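You operate a simulated robot arm through the tools that you are given. There is no shell and no other tool. Be economical: measure what you need, move in short steps, check, and stop when the job is done.

You are at the controls of a simulated robot arm. One attempt, no reset.

Task
On the white winder, rewind the blue roll, wipe the lint roller, then rewind the yellow roll.
Fine: both come out even and stay on the black post; one wipe does it; leave the other rolls.

It is judged by the outcome, as a careful person would: the job done as asked, and still so three seconds after it is handed in. It fails if anything else is knocked over, pushed out of place, dropped, spilled or broken.

Robot
A 6-joint arm with a fingered hand, hanging from a carriage that runs on a rail from [-247.6, 1.2] to [0.4, 0] (x, y) and turns from -5.986 to 6.021 rad about z. Base frame: it is fixed where the carriage stands at the start and does not move with it; the origin is on the floor, on the carriage's upright axis, x ahead of it, y to its left, z up; the surface under the hand at the start is at about z = 84. Readings come in cm, rad, newtons and seconds.
With the tool pointing down near the work surface it reaches from about 10 to 74 cm from the robot's upright axis, wherever it stands. Its first joint turns from -2.897 to 2.897 rad. Places, roughly: black post [70, -20, 100]; clear cup [80, -10, 130]; lint button [40, 0, 80]; lint roller [80, 0, 100]. Payload 4 kg.
The TCP is the grasp point between the finger pads, 2.9 cm short of the fingertips. In the tool frame z runs along the fingers and y along their closing line. Largest opening 10 cm; the body of the gripper starts 3.4 cm behind the TCP. The gripper is a hand of 5 fingers: y runs from the thumb to the fingers, the wrist lies at [-1.5, -11.4, -18.9] in the tool frame.
Orientation is that of the tool frame in the base frame, as a unit quaternion [w, x, y, z]. With the fingers straight down and the wrist toward the robot, the tool's x, y and z point along [0, 1, 0], [1, 0, 0] and [0, 0, -1] of the base frame.

Tools
- The arm moves only by the tool step_arm. Its argument "rows" is a list of rows, each a list of 6 numbers: the shift along the base's x, y, z in cm, then the turn, a rotation vector about the base's x, y, z in rad. In form: [[tx, ty, tz, ax, ay, az], ...]. A call has 1 to 10 rows; each row is the pose to reach, as a shift and turn from the pose commanded when the call began. Rows are played at 5 a second. More than 5 cm and 0.15 rad between two rows, and nothing of the call is played. A pose out of reach is approached as far as the arm can. The call stops where the force on the tool passes 40 N (or 10 N more than at its start, if that is more) or the arm is blocked; 0.2 s more then pass. In this call time passes only in rows, and 0.2 s behind the last. The reply holds the time, the measured pose of the TCP, the force on the tool along the base axes, the opening and the grip force, in the units named above and with some noise, with the torque about the TCP (base axes, N m) and any sound that the robot's microphone picked up.
- Cameras (640 x 400 px; columns grow to the right, rows downward): "scene" is now at [27.53, -0.68, 162.27]; the picture's right is [-0.10, -1.00, 0.00], its down [-0.78, 0.08, -0.62] and it looks along [0.62, -0.06, -0.78] (base axes); focal length 214 px, centre (320, 200). "wrist" rides on the gripper at [6.6, -8.6, -12.1] in the tool frame; the picture's right is [-0.76, 0.31, -0.58], its down [-0.59, -0.70, 0.40] and it looks along [-0.28, 0.64, 0.71] (tool axes); focal length 247 px, centre (320, 200). There is no depth. A picture from a camera that has moved, and an enlarged one, comes with that camera's place and axes in the base frame and with its lens.
- capture(camera): a new picture of that camera. It takes no simulated time.
- slide_trunk(by): slides the trunk up (or, below 0, down) by that many cm; the arm and the scene camera ride with it, the base frame stays. It gives what a move gives, with no picture.
- base_move(legs): drives the robot by 1 to 6 legs, each [ahead, left, turn to the left] in cm, cm and rad, along the robot's own axes; the way and the turn of a leg run together, so that a leg with both is an arc; at most 150 cm and 3.142 rad a leg. The arm and the cameras ride along, it lands a little off, and it stops where it bumps. It keeps to its track: a leg is cut to what the track allows. It gives what a move gives.
- set_fingers(index, middle, ring, little, thumb_bend, thumb_turn): sets how far each is bent, from 0 (flat) to 1 (curled in); at 0.3 the hand is open as for a grip, at 0.7 the pads meet at the TCP. One left out holds its place. A second passes; each finger stops where it meets its share of the squeeze, and holds until it gets a number again. It is the only way to open and close the hand. It gives what a move gives, with no picture; readings hold the bend of each and the force on index, middle, ring, little, thumb and palm. thumb_turn goes from beside the hand (0) to across from the fingers (1), as for a grip.
- turn_head(pan, tilt): turns the head with the scene camera to pan (to the left, within 2.705 rad either way) and tilt (down, from -0.506 to 1.204), counted from straight ahead of the robot. It gives what a move gives.
- zoom(camera, box): a new picture of the part [left, top, right, bottom] of that camera's present view, enlarged. It takes no simulated time.
- sign_off(): hands the job in; it is judged then, once.

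Go step by step. Nothing tells you exact positions but the pictures and the camera data: compare them with the known pose of the tool, close in by small moves and look again before you grip or let go. The budget is 120 turns and 90 pictures, counting those below and the enlarged ones. Unless the task says otherwise, let go and move clear before handing in, and close with one line.

The tools are called after ">>>" as name(argument=value, ...) on one line, values as JSON. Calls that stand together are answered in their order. step_arm: Moves the arm, as the interface text tells. Its arguments: {"type":"object","properties":{"rows":{"type":"array","items":{"type":"array","items":{"type":"number"}}}},"required":["rows"]} The other tools are called the same way: slide_trunk (by) slides the trunk up or down; set_fingers (index, middle, ring, little, thumb_bend, thumb_turn) moves the fingers one by one; base_move (legs) drives the base; turn_head (pan, tilt) turns the head that bears the scene camera; capture (camera) takes a picture; zoom (camera, box) takes an enlarged picture of a part of a camera's view; sign_off () hands the job in.

At the start:

```text
time_s: 0.0
ee_pos: [66.28, -3.14, 138.25]
tool_rot: [-0.001, 0.707, 0.707, 0.0]
ft_force: [-0.4, 0.4, 0.4]
torque: [0.0, 0.01, 0.0]
gripper_width: 9.96
grip_force: 0.1
shape: jaw
bend: [0.3, 0.3, 0.3, 0.3, 0.3, 0.98]
finger forces: [0.1, 0.1, 0.1, 0.0, 0.1, 0.0]
trunk travel left (down, up): [-34.0, 26.0]
robot x, y, heading: [0.06, -0.09, -0.005]
head pan, tilt: [-0.096, 0.901]
```

scene: 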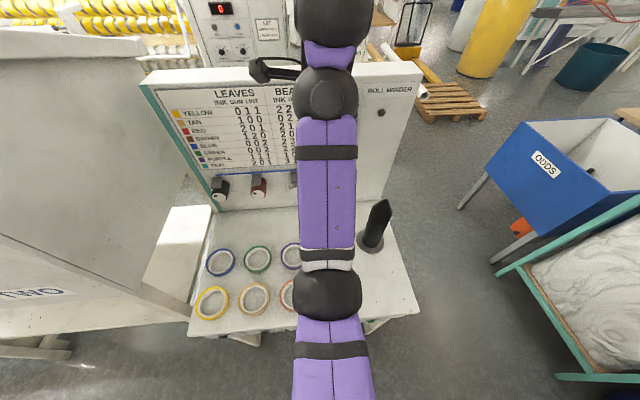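
wrist: 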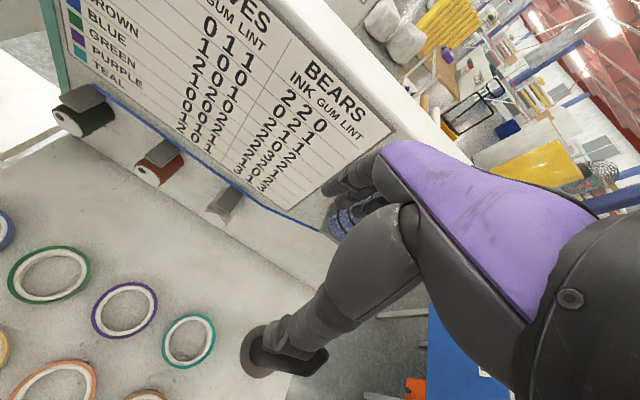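

I see a white winder with a chart, rolls on a table, a black post, and three rollers/levers. I'll look closer before moving anything.

>>> zoom(camera="scene", box=[140, 60, 300, 210])

>>> zoom(camera="wrist", box=[40, 0, 400, 225])

>>> zoom(camera="scene", box=[180, 0, 420, 150])

```text
2.67 times, centred on (220, 135) of scene
camera zoom: at [27.53, -0.68, 162.27], right [-0.1, -1.0, 0.0], down [-0.78, 0.08, -0.62], along [0.62, -0.06, -0.78], focal length 572 px, centre (587, 373)
```

zoom: 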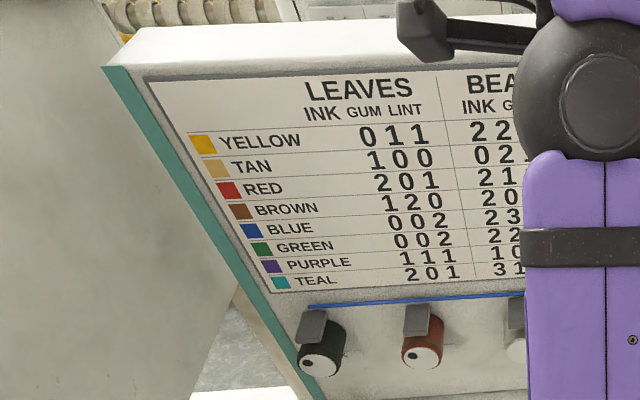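

```text
1.78 times, centred on (220, 112) of wrist
camera zoom: at [57.62, 3.29, 150.28], right [0.31, -0.76, 0.58], down [-0.7, -0.59, -0.4], along [0.64, -0.28, -0.71], focal length 439 px, centre (498, 356)
```

zoom: 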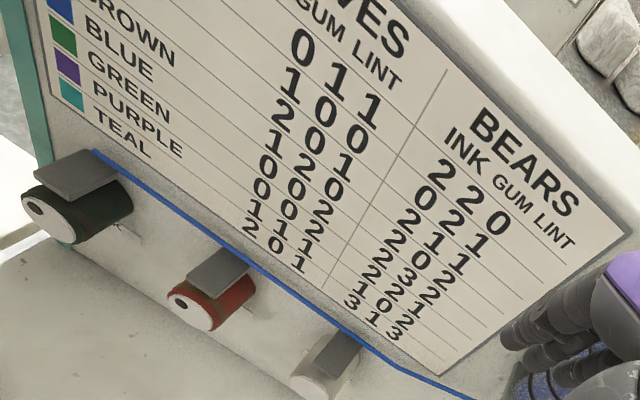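

```text
2.67 times, centred on (300, 75) of scene
camera zoom: at [27.53, -0.68, 162.27], right [-0.1, -1.0, 0.0], down [-0.78, 0.08, -0.62], along [0.62, -0.06, -0.78], focal length 572 px, centre (373, 533)
```

zoom: 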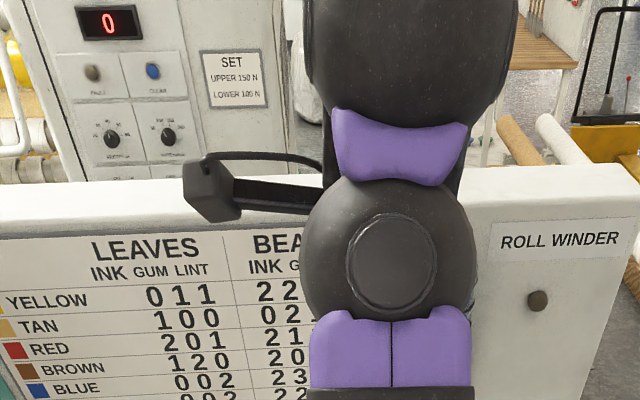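

The arm hides the middle of the panel. I'll draw the hand back and to the right, clear of everything, and look again.

>>> step_arm(rows=[[-4, -3, 0, 0, 0, 0], [-8, -6, 0, 0, 0, 0], [-12, -10, 0, 0, 0, 0], [-14, -14.5, 0, 0, 0, 0], [-16, -19, 0, 0, 0, 0], [-18, -23.5, 0, 0, 0, 0], [-20, -28, 0, 0, 0, 0], [-22, -32, 0, 0, 0, 0], [-24, -36, 0, 0, 0, 0], [-26, -40, 0, 0, 0, 0]])

>>> capture(camera="scene")

>>> capture(camera="wrist")

```text
refused: row 3 steps farther than a row can; nothing moved
```

```text
84 pictures are left
camera scene: at [27.53, -0.68, 162.27], right [-0.1, -1.0, 0.0], down [-0.78, 0.08, -0.62], along [0.62, -0.06, -0.78], focal length 214 px, centre (320, 200)
```

scene: 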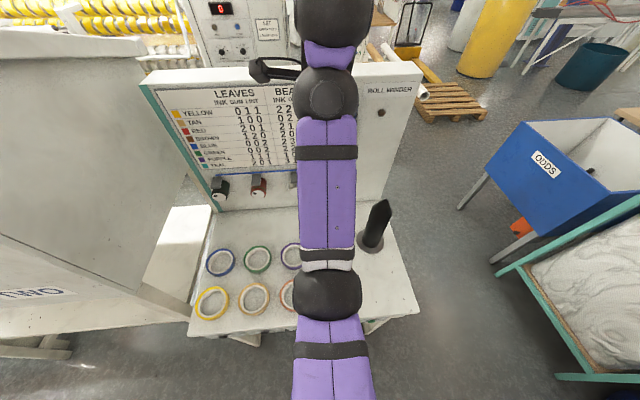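

```text
83 pictures are left
camera wrist: at [57.62, 3.29, 150.28], right [0.31, -0.76, 0.58], down [-0.7, -0.59, -0.4], along [0.64, -0.28, -0.71], focal length 247 px, centre (320, 200)
```

wrist: 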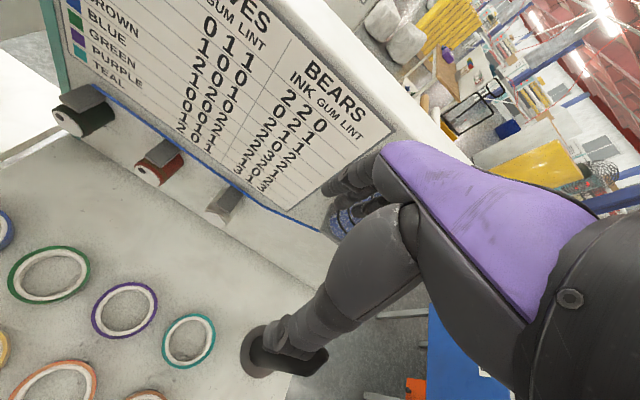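

The step was over 5 cm; I'll repeat with smaller steps.

>>> step_arm(rows=[[-4, -2.5, 0, 0, 0, 0], [-8, -5, 0, 0, 0, 0], [-11, -8.5, 0, 0, 0, 0], [-13, -12.5, 0, 0, 0, 0], [-15, -16.5, 0, 0, 0, 0], [-17, -20.5, 0, 0, 0, 0], [-19, -24.5, 0, 0, 0, 0], [-21, -28.5, 0, 0, 0, 0], [-23, -32.5, 0, 0, 0, 0], [-25, -36.5, 0, 0, 0, 0]])

```text
time_s: 1.5
ee_pos: [61.13, -26.58, 133.52]
tool_rot: [-0.006, 0.714, 0.7, 0.005]
ft_force: [22.4, 9.8, 8.4]
torque: [-0.69, 3.88, -2.44]
gripper_width: 9.99
grip_force: 0.1
shape: jaw
bend: [0.3, 0.3, 0.3, 0.3, 0.3, 0.98]
finger forces: [0.1, 0.1, 0.0, 0.1, 0.1, 0.0]
out of reach, approached as far as the arm can: row 1, 2, 3, 4, 5, 6, 7
trunk travel left (down, up): [-34.0, 26.0]
robot x, y, heading: [-0.13, -0.01, 0.005]
head pan, tilt: [-0.096, 0.901]
stopped in row 7: the force on the tool passed its limit at 169 N (the readings are from after the stop); the commanded pose is now the measured one
```

The hand touched something; I must see what before moving on.

>>> capture(camera="scene")

>>> capture(camera="wrist")

```text
82 pictures are left
camera scene: at [27.54, -0.62, 162.27], right [-0.1, -1.0, 0.0], down [-0.78, 0.08, -0.62], along [0.62, -0.06, -0.78], focal length 214 px, centre (320, 200)
```

scene: 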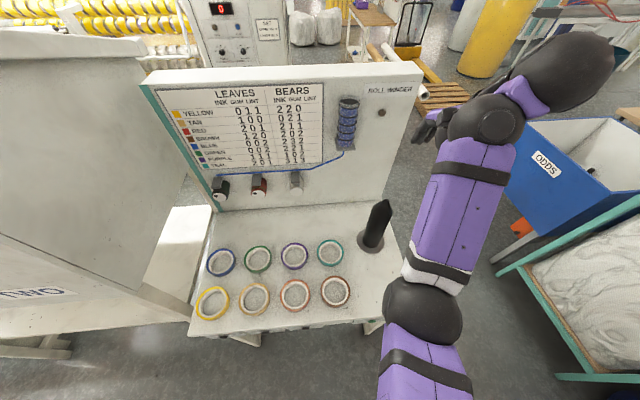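

```text
81 pictures are left
camera wrist: at [52.73, -20.23, 145.72], right [0.29, -0.77, 0.57], down [-0.71, -0.57, -0.41], along [0.64, -0.29, -0.72], focal length 247 px, centre (320, 200)
```

wrist: 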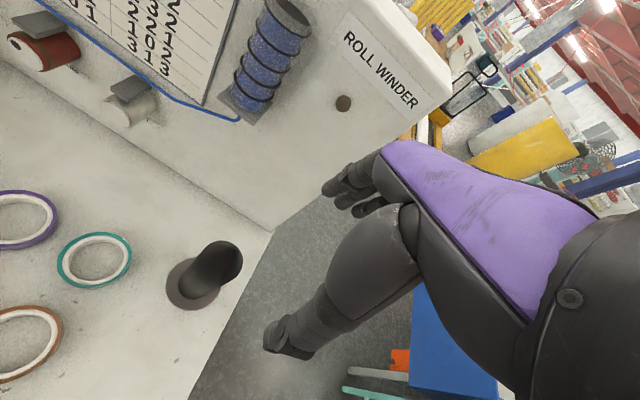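

Nothing looks displaced; the strain seems to come from the arm's own limits at this height. The view is clear now, so I'll read the panel closely.

>>> zoom(camera="scene", box=[200, 70, 424, 210])

>>> zoom(camera="scene", box=[180, 190, 420, 340])

>>> zoom(camera="wrist", box=[0, 0, 420, 262])

>>> zoom(camera="scene", box=[380, 0, 640, 162])

```text
2.86 times, centred on (312, 140) of scene
camera zoom: at [27.54, -0.62, 162.27], right [-0.1, -1.0, 0.0], down [-0.78, 0.08, -0.62], along [0.62, -0.06, -0.78], focal length 613 px, centre (343, 371)
```

zoom: 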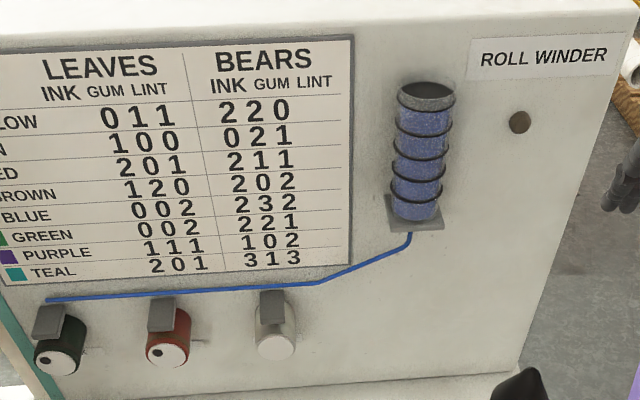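

```text
2.67 times, centred on (300, 265) of scene
camera zoom: at [27.54, -0.62, 162.27], right [-0.1, -1.0, 0.0], down [-0.78, 0.08, -0.62], along [0.62, -0.06, -0.78], focal length 572 px, centre (373, 27)
```

zoom: 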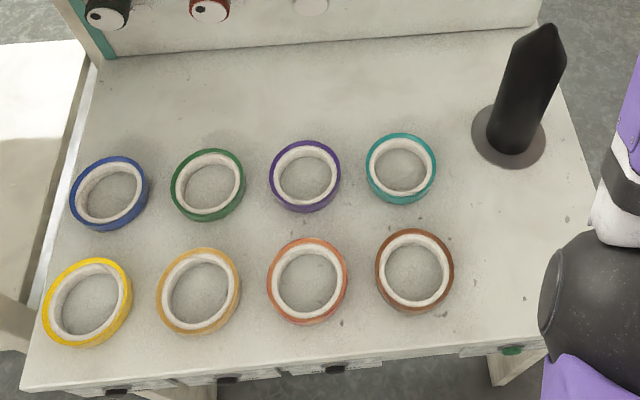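

```text
1.52 times, centred on (210, 131) of wrist
camera zoom: at [52.73, -20.23, 145.72], right [0.29, -0.77, 0.57], down [-0.71, -0.57, -0.41], along [0.64, -0.29, -0.72], focal length 376 px, centre (488, 305)
```

zoom: 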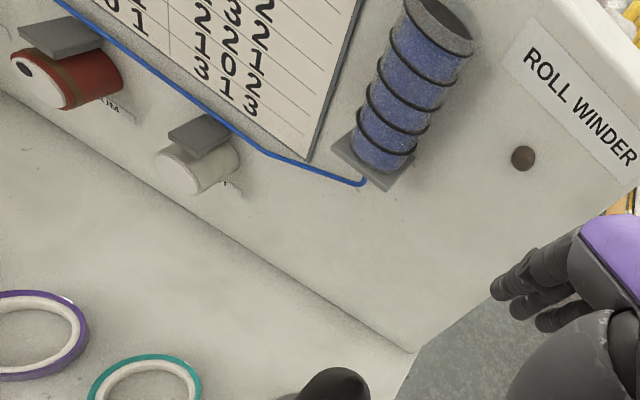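

```text
2.46 times, centred on (510, 81) of scene
camera zoom: at [27.54, -0.62, 162.27], right [-0.1, -1.0, 0.0], down [-0.78, 0.08, -0.62], along [0.62, -0.06, -0.78], focal length 528 px, centre (-148, 493)
```

zoom: 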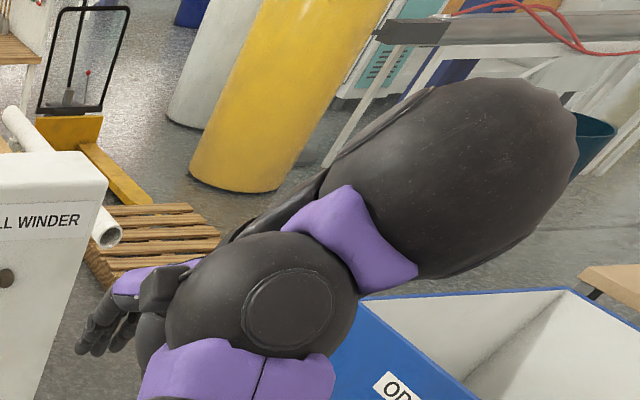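

The front edge carries buttons under the table lip, and I can't read them from here. First I'll relax the arm slightly, then back off to look at the front face.

>>> step_arm(rows=[[-1.5, 0, -1.5, 0, 0, 0], [-3, 0, -3, 0, 0, 0]])

```text
time_s: 1.8
ee_pos: [61.03, -27.05, 132.99]
tool_rot: [-0.004, 0.716, 0.698, 0.007]
ft_force: [12.1, 6.7, 5.8]
torque: [-0.49, 2.28, -1.55]
gripper_width: 9.97
grip_force: 0.0
shape: jaw
bend: [0.3, 0.3, 0.3, 0.3, 0.3, 0.98]
finger forces: [0.0, 0.0, 0.0, 0.1, 0.1, 0.0]
out of reach, approached as far as the arm can: row 1
trunk travel left (down, up): [-34.0, 26.0]
robot x, y, heading: [0.25, 0.48, 0.001]
head pan, tilt: [-0.096, 0.901]
stopped in row 1: the force on the tool passed its limit at 50 N (the readings are from after the stop); the commanded pose is now the measured one
```

>>> step_arm(rows=[[1.5, 0, -1, 0, 0, 0], [3, 0, -2.5, 0, 0, 0], [4, 0, -5, 0, 0, 0]])

>>> capture(camera="scene")

```text
time_s: 2.1
ee_pos: [61.22, -26.9, 132.85]
tool_rot: [-0.006, 0.719, 0.695, 0.008]
ft_force: [2.1, 0.3, -0.7]
torque: [-0.1, 0.28, -0.19]
gripper_width: 9.99
grip_force: 0.0
shape: jaw
bend: [0.3, 0.3, 0.3, 0.3, 0.3, 0.98]
finger forces: [0.0, 0.0, 0.0, 0.0, 0.0, 0.0]
trunk travel left (down, up): [-34.0, 26.0]
robot x, y, heading: [0.11, 0.01, -0.003]
head pan, tilt: [-0.096, 0.901]
stopped in row 1: the force on the tool passed its limit at 57 N (the readings are from after the stop); the commanded pose is now the measured one
```

```text
76 pictures are left
camera scene: at [27.54, -0.68, 162.27], right [-0.1, -1.0, 0.0], down [-0.78, 0.08, -0.62], along [0.62, -0.06, -0.78], focal length 214 px, centre (320, 200)
```

scene: 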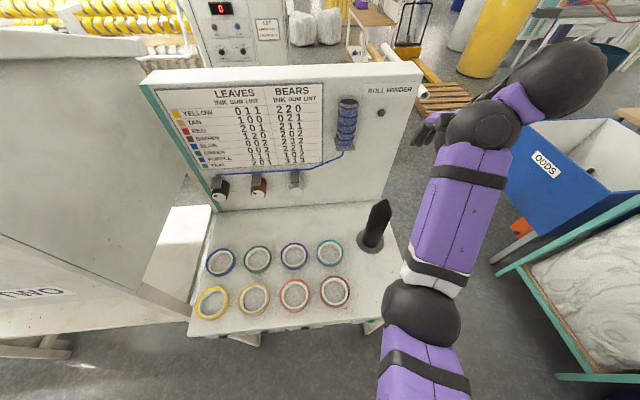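

Force is near zero now. I'll drive the base back along the rail to get room and a view of the front face.

>>> base_move(legs=[[-70, 0, 0]])

>>> turn_head(pan=0, tilt=0.75)

>>> capture(camera="scene")

```text
time_s: 6.0
ee_pos: [-8.43, -25.3, 132.78]
tool_rot: [-0.006, 0.711, 0.703, 0.009]
ft_force: [4.2, 3.6, 1.4]
torque: [-0.22, 0.78, -0.58]
gripper_width: 9.97
grip_force: 0.0
shape: jaw
bend: [0.3, 0.3, 0.3, 0.3, 0.3, 0.98]
finger forces: [0.1, 0.0, 0.1, 0.1, 0.0, 0.0]
trunk travel left (down, up): [-34.0, 26.0]
robot x, y, heading: [-70.04, 0.5, 0.017]
head pan, tilt: [-0.096, 0.901]
```

```text
time_s: 6.7
ee_pos: [-8.37, -25.32, 132.81]
tool_rot: [-0.006, 0.711, 0.703, 0.008]
ft_force: [4.2, 0.8, 0.0]
torque: [-0.13, 0.44, -0.28]
gripper_width: 9.96
grip_force: 0.0
shape: jaw
bend: [0.3, 0.3, 0.3, 0.3, 0.3, 0.98]
finger forces: [0.1, 0.0, 0.0, 0.1, 0.0, 0.1]
trunk travel left (down, up): [-34.0, 26.0]
robot x, y, heading: [-70.16, 0.21, 0.022]
head pan, tilt: [0.0, 0.75]
```

```text
75 pictures are left
camera scene: at [-41.81, 0.94, 163.46], right [0.02, -1.0, 0.0], down [-0.68, -0.01, -0.73], along [0.73, 0.01, -0.68], focal length 214 px, centre (320, 200)
```

scene: 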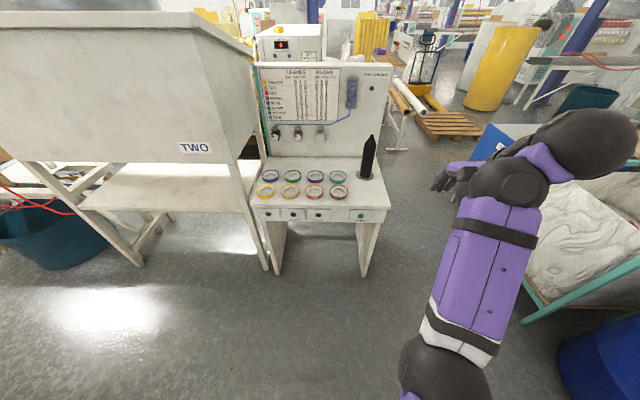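

>>> zoom(camera="scene", box=[245, 160, 395, 254])

>>> zoom(camera="scene", box=[250, 195, 390, 235])

>>> zoom(camera="scene", box=[250, 55, 400, 149])

```text
4.26 times, centred on (320, 207) of scene
camera zoom: at [-41.81, 0.94, 163.46], right [0.02, -1.0, 0.0], down [-0.68, -0.01, -0.73], along [0.73, 0.01, -0.68], focal length 913 px, centre (320, 170)
```

zoom: 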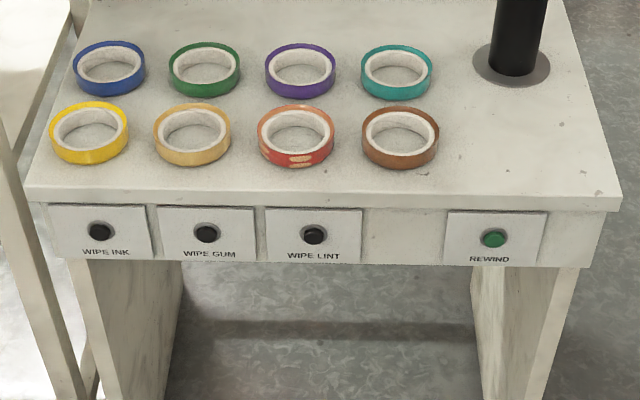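

```text
4.57 times, centred on (320, 215) of scene
camera zoom: at [-41.81, 0.94, 163.46], right [0.02, -1.0, 0.0], down [-0.68, -0.01, -0.73], along [0.73, 0.01, -0.68], focal length 980 px, centre (320, 131)
```

zoom: 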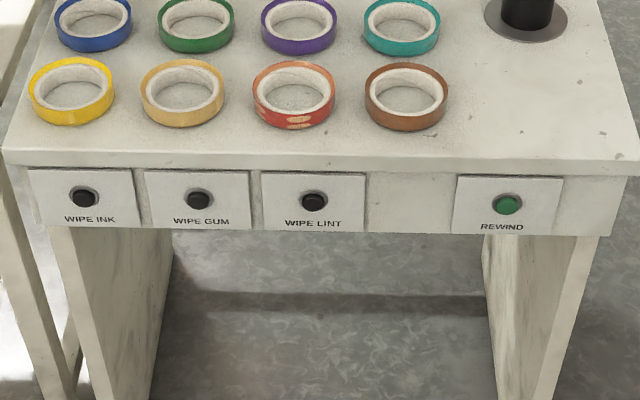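

```text
4.26 times, centred on (325, 102) of scene
camera zoom: at [-41.81, 0.94, 163.46], right [0.02, -1.0, 0.0], down [-0.68, -0.01, -0.73], along [0.73, 0.01, -0.68], focal length 913 px, centre (299, 617)
```

zoom: 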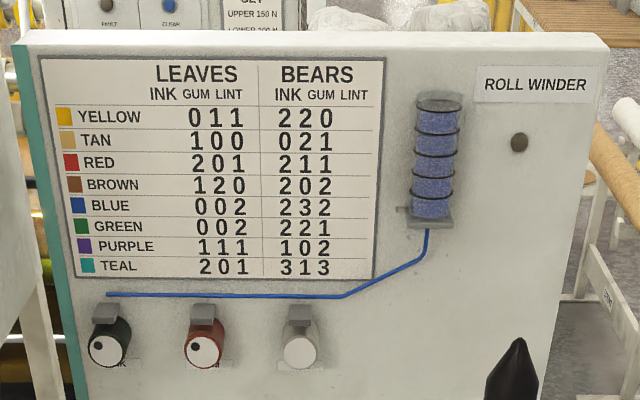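

The labels read: WIPE INK, WIPE GUM, WIPE LINT, and the green REWIND at right on the front edge. The rollers show dots ink 1, gum 1, lint 0, so blue (bears 2 3 2) and then yellow (2 2 0) fit the chart once lint is wiped. Here in free space I'll test the arm's reach at working height.

>>> step_arm(rows=[[1.5, 1, -4, 0, 0, 0], [3, 2, -8, 0, 0, 0], [4, 3, -12, 0, 0, 0], [5, 4, -16, 0, 0, 0], [6, 5, -20, 0, 0, 0]])

>>> capture(camera="scene")

>>> capture(camera="wrist")

```text
time_s: 7.0
ee_pos: [-7.54, -24.98, 131.19]
tool_rot: [-0.008, 0.714, 0.7, 0.011]
ft_force: [4.0, 2.2, 0.7]
torque: [-0.12, 0.69, -0.41]
gripper_width: 9.99
grip_force: 0.0
shape: jaw
bend: [0.3, 0.3, 0.3, 0.3, 0.3, 0.98]
finger forces: [0.1, 0.0, 0.1, 0.0, 0.1, 0.0]
trunk travel left (down, up): [-34.0, 26.0]
robot x, y, heading: [-70.03, 0.37, 0.018]
head pan, tilt: [0.0, 0.75]
stopped in row 1: the force on the tool passed its limit at 62 N (the readings are from after the stop); the commanded pose is now the measured one
```

```text
71 pictures are left
camera scene: at [-41.79, 0.91, 163.47], right [0.02, -1.0, 0.0], down [-0.68, -0.01, -0.73], along [0.73, 0.01, -0.68], focal length 214 px, centre (320, 200)
```

scene: 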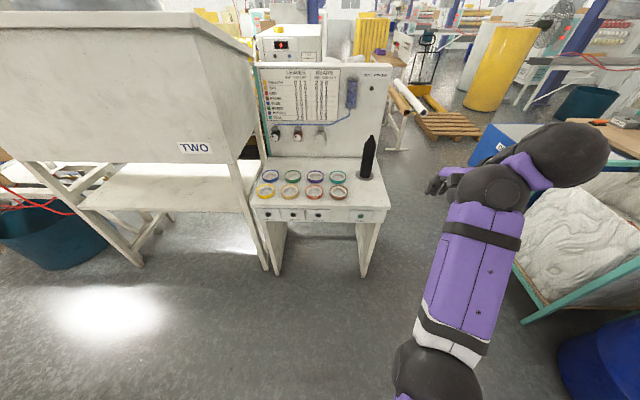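

```text
70 pictures are left
camera wrist: at [-16.12, -18.66, 143.39], right [0.29, -0.78, 0.56], down [-0.71, -0.56, -0.42], along [0.64, -0.28, -0.72], focal length 247 px, centre (320, 200)
```

wrist: 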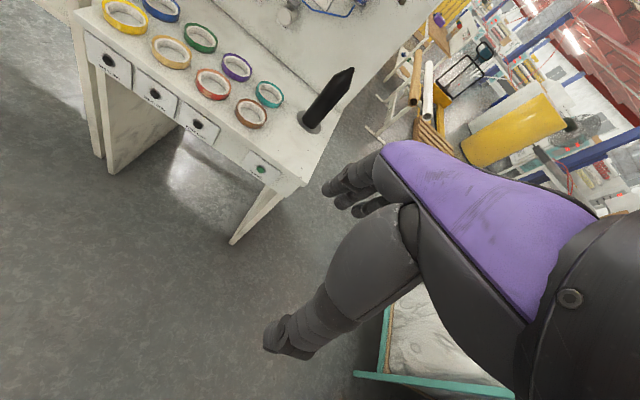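

The spikes may just be abrupt motion or the hand brushing its own forearm. I'll try slower steps, down and outward.

>>> step_arm(rows=[[0.5, 0, -0.5, 0, 0, 0], [1, 0, -1, 0, 0, 0], [1.5, 0, -2, 0, 0, 0], [2, 0, -3, 0, 0, 0], [2.5, 0, -4, 0, 0, 0], [3, 0, -5.5, 0, 0, 0], [3.5, 0, -7, 0, 0, 0], [4, 0, -9, 0, 0, 0]])

```text
time_s: 7.4
ee_pos: [-7.43, -24.91, 130.65]
tool_rot: [-0.012, 0.717, 0.697, 0.014]
ft_force: [8.7, 1.6, -0.6]
torque: [-0.22, 1.24, -0.78]
gripper_width: 10.0
grip_force: 0.1
shape: jaw
bend: [0.3, 0.3, 0.3, 0.3, 0.3, 0.98]
finger forces: [0.0, 0.0, 0.0, 0.0, 0.0, 0.0]
trunk travel left (down, up): [-34.0, 26.0]
robot x, y, heading: [-70.33, 0.09, 0.018]
head pan, tilt: [0.0, 0.75]
stopped in row 1: the force on the tool passed its limit at 49 N (the readings are from after the stop); the commanded pose is now the measured one
```

>>> step_arm(rows=[[1, 0.7, 0.5, 0, 0, 0], [2, 1.4, 1, 0, 0, 0], [3, 2, 1.5, 0, 0, 0]])

```text
time_s: 8.2
ee_pos: [-4.29, -22.86, 132.41]
tool_rot: [-0.011, 0.717, 0.697, 0.013]
ft_force: [-0.1, 0.0, -0.3]
torque: [-0.01, -0.01, 0.0]
gripper_width: 9.97
grip_force: 0.0
shape: jaw
bend: [0.3, 0.3, 0.3, 0.3, 0.3, 0.98]
finger forces: [0.0, 0.0, 0.1, 0.1, 0.0, 0.0]
trunk travel left (down, up): [-34.0, 26.0]
robot x, y, heading: [-70.1, 0.3, 0.021]
head pan, tilt: [0.0, 0.75]
```

Free now, with zero force. I'll keep the radius large while descending.

>>> step_arm(rows=[[0.5, 1, -0.5, 0, 0, 0], [1, 2, -2, 0, 0, 0], [1, 4, -4, 0, 0, 0], [1, 6, -7, 0, 0, 0], [1, 8, -10, 0, 0, 0], [1, 10, -13, 0, 0, 0], [1, 12, -16, 0, 0, 0], [1, 14, -20, 0, 0, 0]])

>>> capture(camera="scene")

```text
time_s: 10.0
ee_pos: [-4.01, -9.0, 113.43]
tool_rot: [-0.012, 0.717, 0.697, 0.012]
ft_force: [-0.1, -0.5, 0.0]
torque: [0.02, -0.02, 0.0]
gripper_width: 10.01
grip_force: 0.0
shape: jaw
bend: [0.3, 0.3, 0.3, 0.3, 0.3, 0.98]
finger forces: [0.0, 0.0, 0.1, 0.0, 0.0, 0.1]
out of reach, approached as far as the arm can: row 8
trunk travel left (down, up): [-34.0, 26.0]
robot x, y, heading: [-70.34, 0.37, 0.023]
head pan, tilt: [0.0, 0.75]
```

```text
69 pictures are left
camera scene: at [-41.81, 0.9, 163.46], right [0.02, -1.0, 0.0], down [-0.68, -0.01, -0.73], along [0.73, 0.01, -0.68], focal length 214 px, centre (320, 200)
```

scene: 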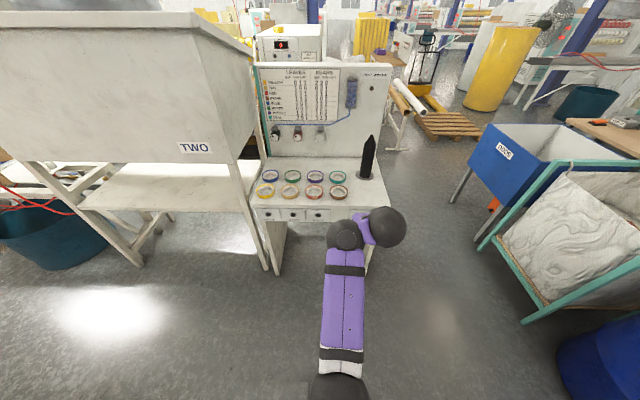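

At this trunk height the arm can't go lower, so the trunk should provide the height. I'll test how far out it reaches here.

>>> step_arm(rows=[[2, 0, 2, 0, 0, 0], [4, 0, 4, 0, 0, 0], [6, 0, 5, 0, 0, 0], [8, 0, 6, 0, 0, 0], [10, 0, 7, 0, 0, 0]])

>>> capture(camera="wrist")

```text
time_s: 11.2
ee_pos: [5.68, -11.55, 120.69]
tool_rot: [0.016, 0.751, 0.66, -0.006]
ft_force: [0.1, 7.1, -0.4]
torque: [-0.58, 0.03, -0.05]
gripper_width: 9.99
grip_force: 0.0
shape: jaw
bend: [0.3, 0.3, 0.3, 0.3, 0.3, 0.98]
finger forces: [0.0, 0.0, 0.1, 0.0, 0.1, 0.0]
out of reach, approached as far as the arm can: row 1, 2, 3, 4, 5
trunk travel left (down, up): [-34.0, 26.0]
robot x, y, heading: [-70.4, -0.05, 0.019]
head pan, tilt: [0.0, 0.75]
```

```text
68 pictures are left
camera wrist: at [-2.07, -3.57, 132.45], right [0.2, -0.77, 0.6], down [-0.77, -0.51, -0.39], along [0.61, -0.39, -0.69], focal length 247 px, centre (320, 200)
```

wrist: 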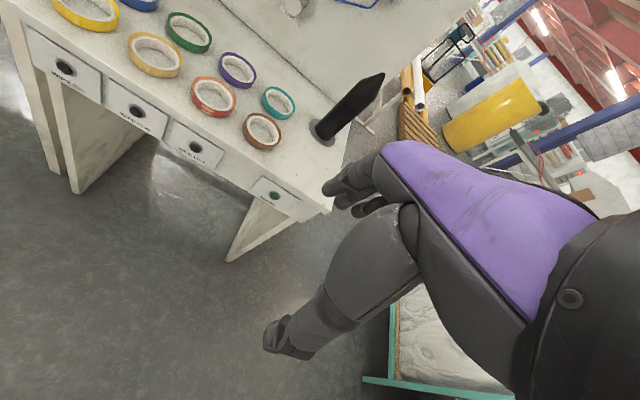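

The arm reaches about 76 cm out here, so lowering the trunk should bring the hand to table height. I'll lower it in this free space and look at the hand's posture.

>>> slide_trunk(by=-28)

>>> turn_head(pan=0, tilt=0.6)

>>> capture(camera="scene")

```text
time_s: 14.0
ee_pos: [5.71, -11.0, 92.76]
tool_rot: [0.025, 0.735, 0.677, -0.015]
ft_force: [-0.4, 0.1, -0.2]
torque: [0.0, -0.01, -0.01]
gripper_width: 9.99
grip_force: 0.1
shape: jaw
bend: [0.3, 0.3, 0.3, 0.3, 0.3, 0.98]
finger forces: [0.0, 0.1, 0.0, 0.1, 0.0, 0.1]
trunk travel left (down, up): [-6.0, 54.0]
robot x, y, heading: [-70.16, 0.36, 0.018]
head pan, tilt: [0.0, 0.75]
```

```text
time_s: 14.7
ee_pos: [5.85, -10.98, 92.63]
tool_rot: [0.025, 0.735, 0.678, -0.016]
ft_force: [0.5, -0.7, -0.2]
torque: [-0.01, 0.0, 0.04]
gripper_width: 9.99
grip_force: 0.0
shape: jaw
bend: [0.3, 0.3, 0.3, 0.3, 0.3, 0.98]
finger forces: [0.0, 0.0, 0.0, 0.1, 0.0, 0.1]
trunk travel left (down, up): [-6.0, 54.0]
robot x, y, heading: [-70.06, 0.67, 0.021]
head pan, tilt: [0.0, 0.6]
```

```text
67 pictures are left
camera scene: at [-41.26, 0.95, 136.75], right [0.02, -1.0, 0.0], down [-0.57, -0.01, -0.82], along [0.82, 0.02, -0.57], focal length 214 px, centre (320, 200)
```

scene: 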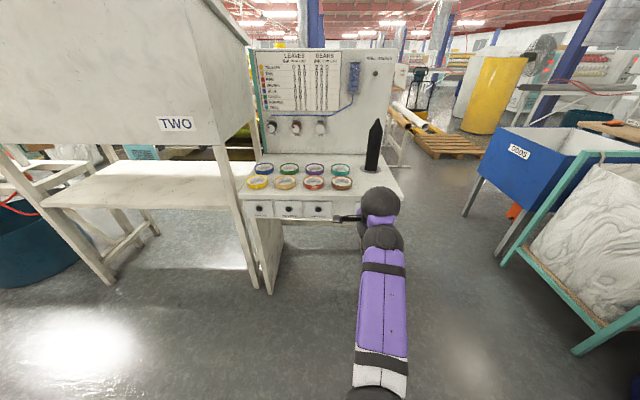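

The trunk height is right now. Before driving in, I'll swing the hand to the left and turn it so the wrist trails toward the robot. The left hopper wall is near y≈43.

>>> step_arm(rows=[[-0.25, 4.9, 0, 0, 0, 0.055], [-0.55, 9.7, 0, 0, 0, 0.11], [-1.05, 14.4, 0, 0, 0, 0.165], [-1.75, 19.1, 0, 0, 0, 0.22], [-2.65, 23.7, 0, 0, 0, 0.275], [-3.85, 28.2, 0, 0, 0, 0.33], [-5.05, 32.7, 0, 0, 0, 0.385], [-6.55, 37.1, 0, 0, 0, 0.44], [-8.25, 41.4, 0, 0, 0, 0.495], [-10.35, 45.6, 0, 0, 0, 0.55]])

>>> slide_trunk(by=11)

>>> capture(camera="scene")

```text
time_s: 16.9
ee_pos: [-4.68, 34.78, 92.54]
tool_rot: [0.028, 0.524, 0.851, -0.008]
ft_force: [0.2, 0.1, 0.0]
torque: [0.0, 0.0, 0.01]
gripper_width: 10.0
grip_force: 0.2
shape: jaw
bend: [0.3, 0.3, 0.3, 0.3, 0.3, 0.98]
finger forces: [0.0, 0.1, 0.0, 0.0, 0.0, 0.0]
trunk travel left (down, up): [-6.0, 54.0]
robot x, y, heading: [-70.51, 0.24, 0.016]
head pan, tilt: [0.0, 0.6]
```

```text
time_s: 18.3
ee_pos: [-4.67, 34.63, 103.67]
tool_rot: [0.028, 0.524, 0.851, -0.008]
ft_force: [0.9, -0.8, 0.5]
torque: [0.0, -0.02, 0.01]
gripper_width: 10.01
grip_force: 0.0
shape: jaw
bend: [0.3, 0.3, 0.3, 0.3, 0.3, 0.98]
finger forces: [0.0, 0.0, 0.0, 0.0, 0.0, 0.0]
trunk travel left (down, up): [-17.0, 43.0]
robot x, y, heading: [-69.94, 0.86, 0.024]
head pan, tilt: [0.0, 0.6]
```

```text
66 pictures are left
camera scene: at [-41.26, 0.95, 147.75], right [0.02, -1.0, 0.0], down [-0.56, -0.01, -0.83], along [0.82, 0.02, -0.56], focal length 214 px, centre (320, 200)
```

scene: 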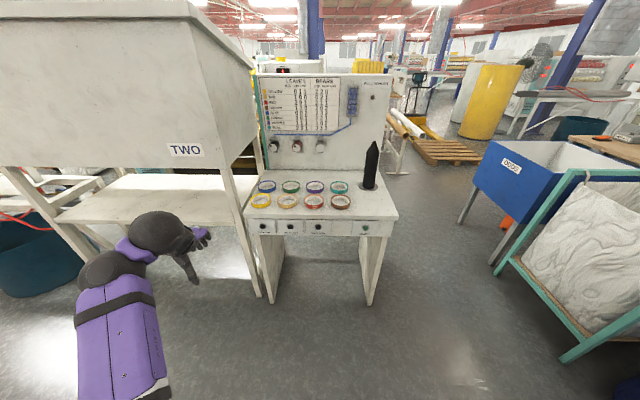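

The arm is in line and the fingertips at z≈100 clear the rolls. I'll drive in most of the way and check.

>>> base_move(legs=[[60, 0, 0]])

>>> turn_head(pan=0.35, tilt=0.85)

>>> capture(camera="scene")

>>> capture(camera="wrist")

```text
time_s: 21.7
ee_pos: [54.11, 34.82, 103.76]
tool_rot: [0.027, 0.521, 0.853, -0.008]
ft_force: [-0.2, -0.1, 0.0]
torque: [0.03, 0.01, 0.01]
gripper_width: 9.99
grip_force: 0.2
shape: jaw
bend: [0.3, 0.3, 0.3, 0.3, 0.3, 0.98]
finger forces: [0.1, 0.0, 0.0, 0.0, 0.0, 0.1]
trunk travel left (down, up): [-17.0, 43.0]
robot x, y, heading: [-10.98, -0.25, 0.03]
head pan, tilt: [0.0, 0.6]
```

```text
time_s: 22.5
ee_pos: [54.15, 34.76, 103.66]
tool_rot: [0.028, 0.522, 0.853, -0.007]
ft_force: [0.0, -0.5, 0.1]
torque: [-0.03, 0.01, -0.01]
gripper_width: 9.98
grip_force: 0.0
shape: jaw
bend: [0.3, 0.3, 0.3, 0.3, 0.3, 0.98]
finger forces: [0.0, 0.0, 0.1, 0.1, 0.0, 0.1]
trunk travel left (down, up): [-17.0, 43.0]
robot x, y, heading: [-11.07, 0.35, 0.022]
head pan, tilt: [0.351, 0.85]
```

```text
65 pictures are left
camera scene: at [16.13, 3.5, 145.67], right [0.37, -0.93, 0.0], down [-0.7, -0.28, -0.66], along [0.61, 0.24, -0.75], focal length 214 px, centre (320, 200)
```

scene: 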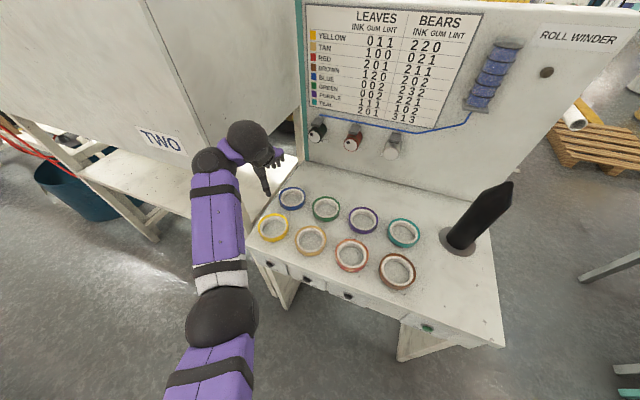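

```text
64 pictures are left
camera wrist: at [42.98, 37.12, 115.24], right [0.59, -0.51, 0.62], down [-0.34, -0.86, -0.38], along [0.73, 0.01, -0.69], focal length 247 px, centre (320, 200)
```

wrist: 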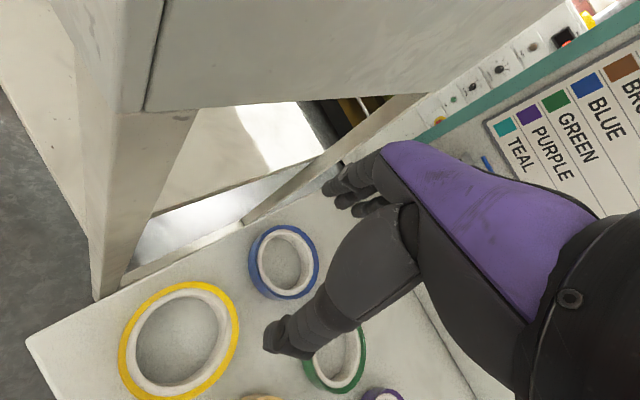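

Two views put the blue roll's centre near (62.1, 32.7) and the yellow's near (47.8, 32.6). I'll drive in the rest, level the tool, and pre-shape the hand to straddle the far wall of the blue roll.

>>> base_move(legs=[[11, 0, 0]])

>>> step_arm(rows=[[0, 0, 0, 0.02, 0.02, 0], [0, 0, 0, 0.041, 0.04, 0]])

>>> set_fingers(index=0.48, middle=0.48, ring=0.48, little=0.48, thumb_bend=0.48, thumb_turn=1)

>>> capture(camera="wrist")

>>> zoom(camera="scene", box=[140, 100, 380, 250])

```text
time_s: 23.7
ee_pos: [65.0, 34.7, 103.72]
tool_rot: [0.027, 0.522, 0.853, -0.008]
ft_force: [-0.1, 0.4, -0.1]
torque: [-0.02, 0.04, 0.0]
gripper_width: 10.01
grip_force: 0.0
shape: jaw
bend: [0.3, 0.3, 0.3, 0.3, 0.3, 0.98]
finger forces: [0.0, 0.0, 0.0, 0.0, 0.0, 0.0]
trunk travel left (down, up): [-17.0, 43.0]
robot x, y, heading: [-0.29, -0.02, 0.029]
head pan, tilt: [0.351, 0.85]
```

```text
time_s: 24.3
ee_pos: [65.11, 34.78, 103.66]
tool_rot: [0.001, 0.522, 0.853, -0.002]
ft_force: [-0.3, 0.9, 0.6]
torque: [-0.01, 0.0, -0.01]
gripper_width: 10.02
grip_force: 0.0
shape: jaw
bend: [0.3, 0.3, 0.3, 0.3, 0.3, 0.98]
finger forces: [0.0, 0.0, 0.0, 0.0, 0.0, 0.0]
trunk travel left (down, up): [-17.0, 43.0]
robot x, y, heading: [-0.64, 0.08, 0.026]
head pan, tilt: [0.351, 0.85]
```

```text
time_s: 25.3
ee_pos: [64.91, 34.89, 103.66]
tool_rot: [0.0, 0.521, 0.854, -0.002]
ft_force: [-0.6, -1.0, 0.4]
torque: [0.01, 0.0, 0.02]
gripper_width: 5.52
grip_force: 0.0
shape: fingers
bend: [0.48, 0.48, 0.48, 0.48, 0.48, 1.0]
finger forces: [0.1, 0.1, 0.1, 0.0, 0.0, 0.1]
trunk travel left (down, up): [-17.0, 43.0]
robot x, y, heading: [-0.31, -0.11, 0.026]
head pan, tilt: [0.351, 0.85]
```

```text
63 pictures are left
camera wrist: at [54.31, 36.63, 115.83], right [0.62, -0.53, 0.58], down [-0.36, -0.85, -0.4], along [0.7, 0.04, -0.71], focal length 247 px, centre (320, 200)
```

wrist: 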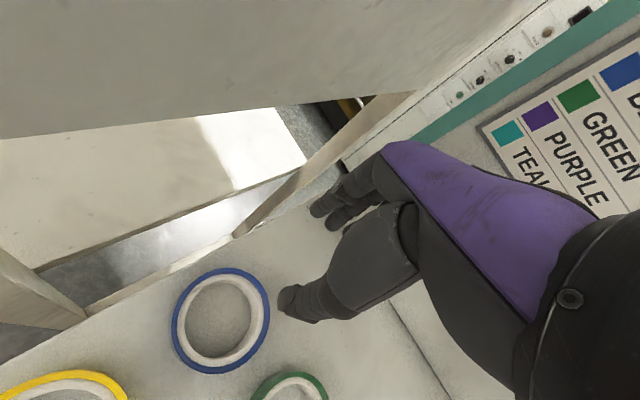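

```text
2.67 times, centred on (260, 175) of scene
camera zoom: at [27.0, 3.46, 145.66], right [0.37, -0.93, 0.0], down [-0.7, -0.28, -0.66], along [0.61, 0.24, -0.75], focal length 572 px, centre (480, 267)
```

zoom: 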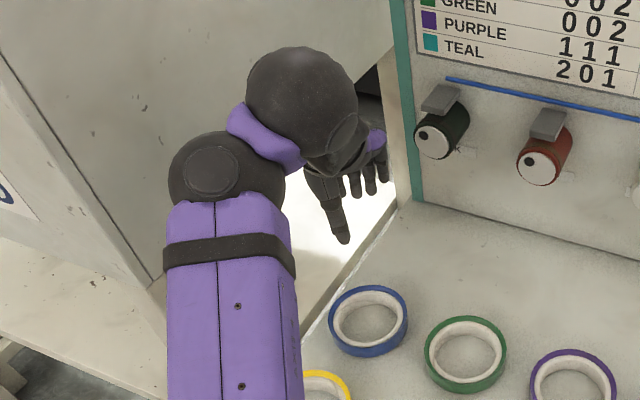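

The roll centre holds at about (61.9, 32.6). I'll shift the grasp point over the far wall and lower with the trunk, stopping above the roll to check.

>>> step_arm(rows=[[1.0, -0.1, 0, 0, 0, 0]])

>>> slide_trunk(by=-12)

>>> capture(camera="wrist")

>>> zoom(camera="scene", box=[160, 100, 400, 250])

```text
time_s: 25.7
ee_pos: [66.02, 34.6, 103.67]
tool_rot: [0.0, 0.523, 0.853, -0.001]
ft_force: [-0.2, 0.2, 0.7]
torque: [0.02, -0.03, 0.02]
gripper_width: 5.51
grip_force: 0.0
shape: fingers
bend: [0.48, 0.48, 0.48, 0.48, 0.48, 1.0]
finger forces: [0.0, 0.1, 0.0, 0.0, 0.1, 0.0]
trunk travel left (down, up): [-17.0, 43.0]
robot x, y, heading: [-0.35, 0.21, 0.028]
head pan, tilt: [0.351, 0.85]
```

```text
time_s: 27.2
ee_pos: [65.98, 34.72, 91.6]
tool_rot: [0.0, 0.522, 0.853, -0.001]
ft_force: [0.0, 0.4, 0.2]
torque: [0.0, 0.0, -0.03]
gripper_width: 5.53
grip_force: 0.0
shape: fingers
bend: [0.48, 0.48, 0.48, 0.48, 0.48, 1.0]
finger forces: [0.0, 0.0, 0.0, 0.0, 0.0, 0.0]
trunk travel left (down, up): [-5.0, 55.0]
robot x, y, heading: [-0.3, 0.05, 0.028]
head pan, tilt: [0.351, 0.85]
```

```text
61 pictures are left
camera wrist: at [55.26, 36.58, 103.8], right [0.62, -0.53, 0.58], down [-0.36, -0.85, -0.4], along [0.7, 0.04, -0.71], focal length 247 px, centre (320, 200)
```

wrist: 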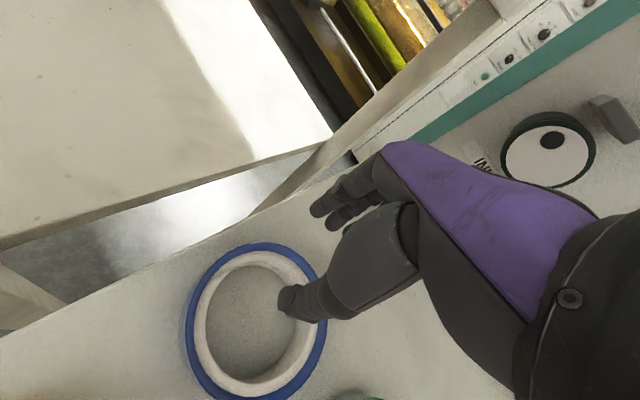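

```text
2.67 times, centred on (280, 175) of scene
camera zoom: at [27.0, 3.46, 133.67], right [0.37, -0.93, 0.0], down [-0.7, -0.28, -0.66], along [0.61, 0.24, -0.75], focal length 572 px, centre (427, 267)
```

zoom: 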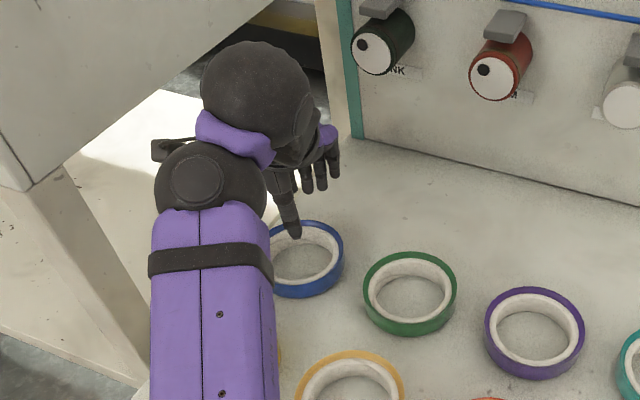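

Thumb is over the hole and the fingers are beyond the far wall. I'll nudge back slightly and lower to grip height.

>>> step_arm(rows=[[-0.2, -0.15, 0, 0, 0, 0]])

>>> slide_trunk(by=-4)

>>> capture(camera="wrist")

```text
time_s: 27.6
ee_pos: [65.66, 34.67, 91.77]
tool_rot: [0.001, 0.521, 0.853, -0.002]
ft_force: [0.9, 0.0, 0.9]
torque: [-0.03, 0.01, -0.01]
gripper_width: 5.52
grip_force: 0.1
shape: fingers
bend: [0.48, 0.48, 0.48, 0.48, 0.48, 1.0]
finger forces: [0.0, 0.0, 0.2, 0.0, 0.0, 0.0]
trunk travel left (down, up): [-5.0, 55.0]
robot x, y, heading: [-0.42, 0.24, 0.027]
head pan, tilt: [0.351, 0.85]
```

```text
time_s: 28.4
ee_pos: [65.71, 34.6, 87.72]
tool_rot: [0.0, 0.521, 0.854, -0.001]
ft_force: [0.1, -0.3, 0.1]
torque: [-0.02, -0.06, -0.01]
gripper_width: 5.51
grip_force: 0.1
shape: fingers
bend: [0.48, 0.48, 0.48, 0.48, 0.48, 1.0]
finger forces: [0.0, 0.0, 0.0, 0.1, 0.1, 0.0]
trunk travel left (down, up): [-1.0, 59.0]
robot x, y, heading: [-0.51, 0.29, 0.024]
head pan, tilt: [0.351, 0.85]
```

```text
59 pictures are left
camera wrist: at [55.04, 36.44, 99.77], right [0.62, -0.53, 0.58], down [-0.36, -0.85, -0.4], along [0.7, 0.04, -0.71], focal length 247 px, centre (320, 200)
```

wrist: 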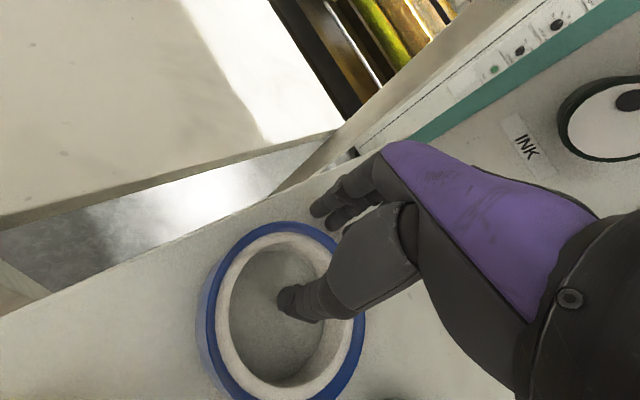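

Thumb is in the hole and nothing is touching. I'll lower a little and close gently.

>>> slide_trunk(by=-0.4)

>>> set_fingers(index=0.66, middle=0.66, ring=0.66, little=0.66, thumb_bend=0.7)

>>> capture(camera="wrist")

```text
time_s: 28.9
ee_pos: [65.77, 34.61, 87.39]
tool_rot: [0.0, 0.521, 0.854, 0.0]
ft_force: [0.6, 0.1, 3.3]
torque: [-0.04, 0.06, -0.03]
gripper_width: 5.56
grip_force: 1.6
shape: fingers
bend: [0.48, 0.48, 0.48, 0.48, 0.48, 1.0]
finger forces: [0.0, 0.8, 0.0, 0.0, 1.9, 0.0]
trunk travel left (down, up): [-0.6, 59.4]
robot x, y, heading: [-0.1, -0.49, 0.026]
head pan, tilt: [0.351, 0.85]
```

```text
time_s: 29.9
ee_pos: [65.67, 34.58, 87.24]
tool_rot: [0.0, 0.521, 0.854, -0.001]
ft_force: [-0.7, 0.6, -0.3]
torque: [-0.02, -0.03, 0.0]
gripper_width: 1.02
grip_force: 1.9
shape: fingers
bend: [0.65, 0.65, 0.66, 0.66, 0.69, 1.0]
finger forces: [1.0, 0.6, 0.1, 0.0, 1.6, 0.1]
trunk travel left (down, up): [-0.6, 59.4]
robot x, y, heading: [0.03, -0.1, 0.02]
head pan, tilt: [0.351, 0.85]
```

```text
58 pictures are left
camera wrist: at [55.02, 36.43, 99.35], right [0.62, -0.53, 0.58], down [-0.36, -0.85, -0.4], along [0.7, 0.04, -0.71], focal length 247 px, centre (320, 200)
```

wrist: 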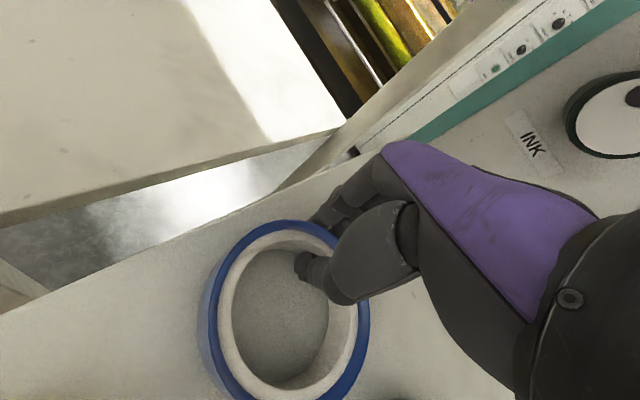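

Gripped with 1 cm wall between the pads; I'll tighten and lift.

>>> set_fingers(index=0.85, middle=0.85, ring=0.72, little=0.7, thumb_bend=0.9)

>>> slide_trunk(by=6)

>>> capture(camera="wrist")

>>> zoom(camera="scene", box=[160, 100, 400, 250])

```text
time_s: 30.9
ee_pos: [65.7, 34.64, 87.28]
tool_rot: [0.0, 0.522, 0.853, -0.001]
ft_force: [0.1, -0.1, -1.6]
torque: [0.0, -0.05, -0.01]
gripper_width: 0.78
grip_force: 19.2
shape: fingers
bend: [0.59, 0.72, 0.72, 0.7, 0.74, 0.99]
finger forces: [11.1, 7.1, 0.0, 0.0, 19.2, 0.1]
trunk travel left (down, up): [-0.6, 59.4]
robot x, y, heading: [-0.1, -0.19, 0.027]
head pan, tilt: [0.351, 0.85]
```

```text
time_s: 31.9
ee_pos: [65.6, 34.57, 93.29]
tool_rot: [0.0, 0.521, 0.853, -0.001]
ft_force: [-0.7, -0.2, -0.5]
torque: [-0.01, -0.01, -0.01]
gripper_width: 0.79
grip_force: 18.7
shape: fingers
bend: [0.59, 0.72, 0.72, 0.7, 0.74, 0.99]
finger forces: [11.1, 7.1, 0.0, 0.0, 19.3, 0.0]
trunk travel left (down, up): [-6.6, 53.4]
robot x, y, heading: [-0.19, -0.09, 0.023]
head pan, tilt: [0.351, 0.85]
```

```text
57 pictures are left
camera wrist: at [55.01, 36.42, 105.35], right [0.62, -0.53, 0.58], down [-0.36, -0.85, -0.4], along [0.7, 0.04, -0.71], focal length 247 px, centre (320, 200)
```

wrist: 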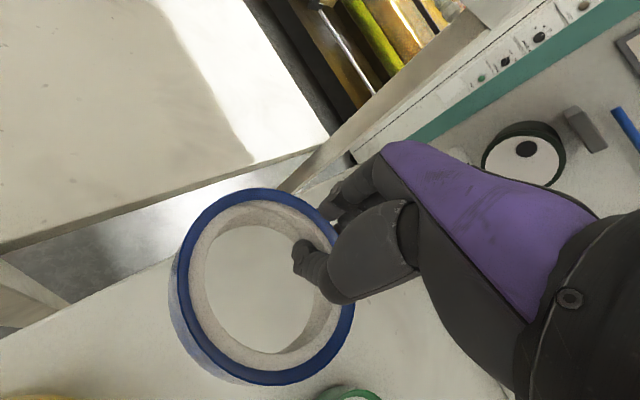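

```text
2.67 times, centred on (280, 175) of scene
camera zoom: at [26.98, 3.45, 135.26], right [0.37, -0.93, 0.0], down [-0.7, -0.28, -0.66], along [0.61, 0.24, -0.75], focal length 572 px, centre (427, 267)
```

zoom: 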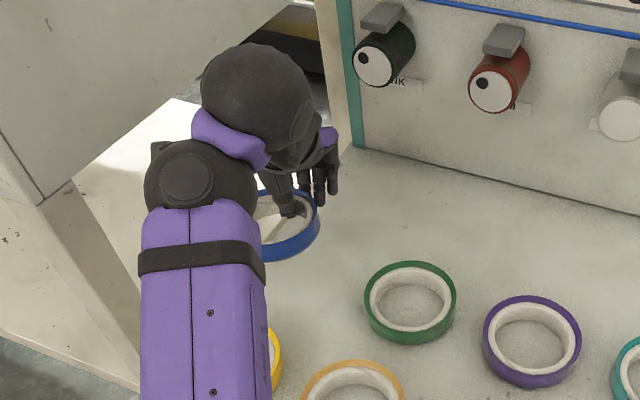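

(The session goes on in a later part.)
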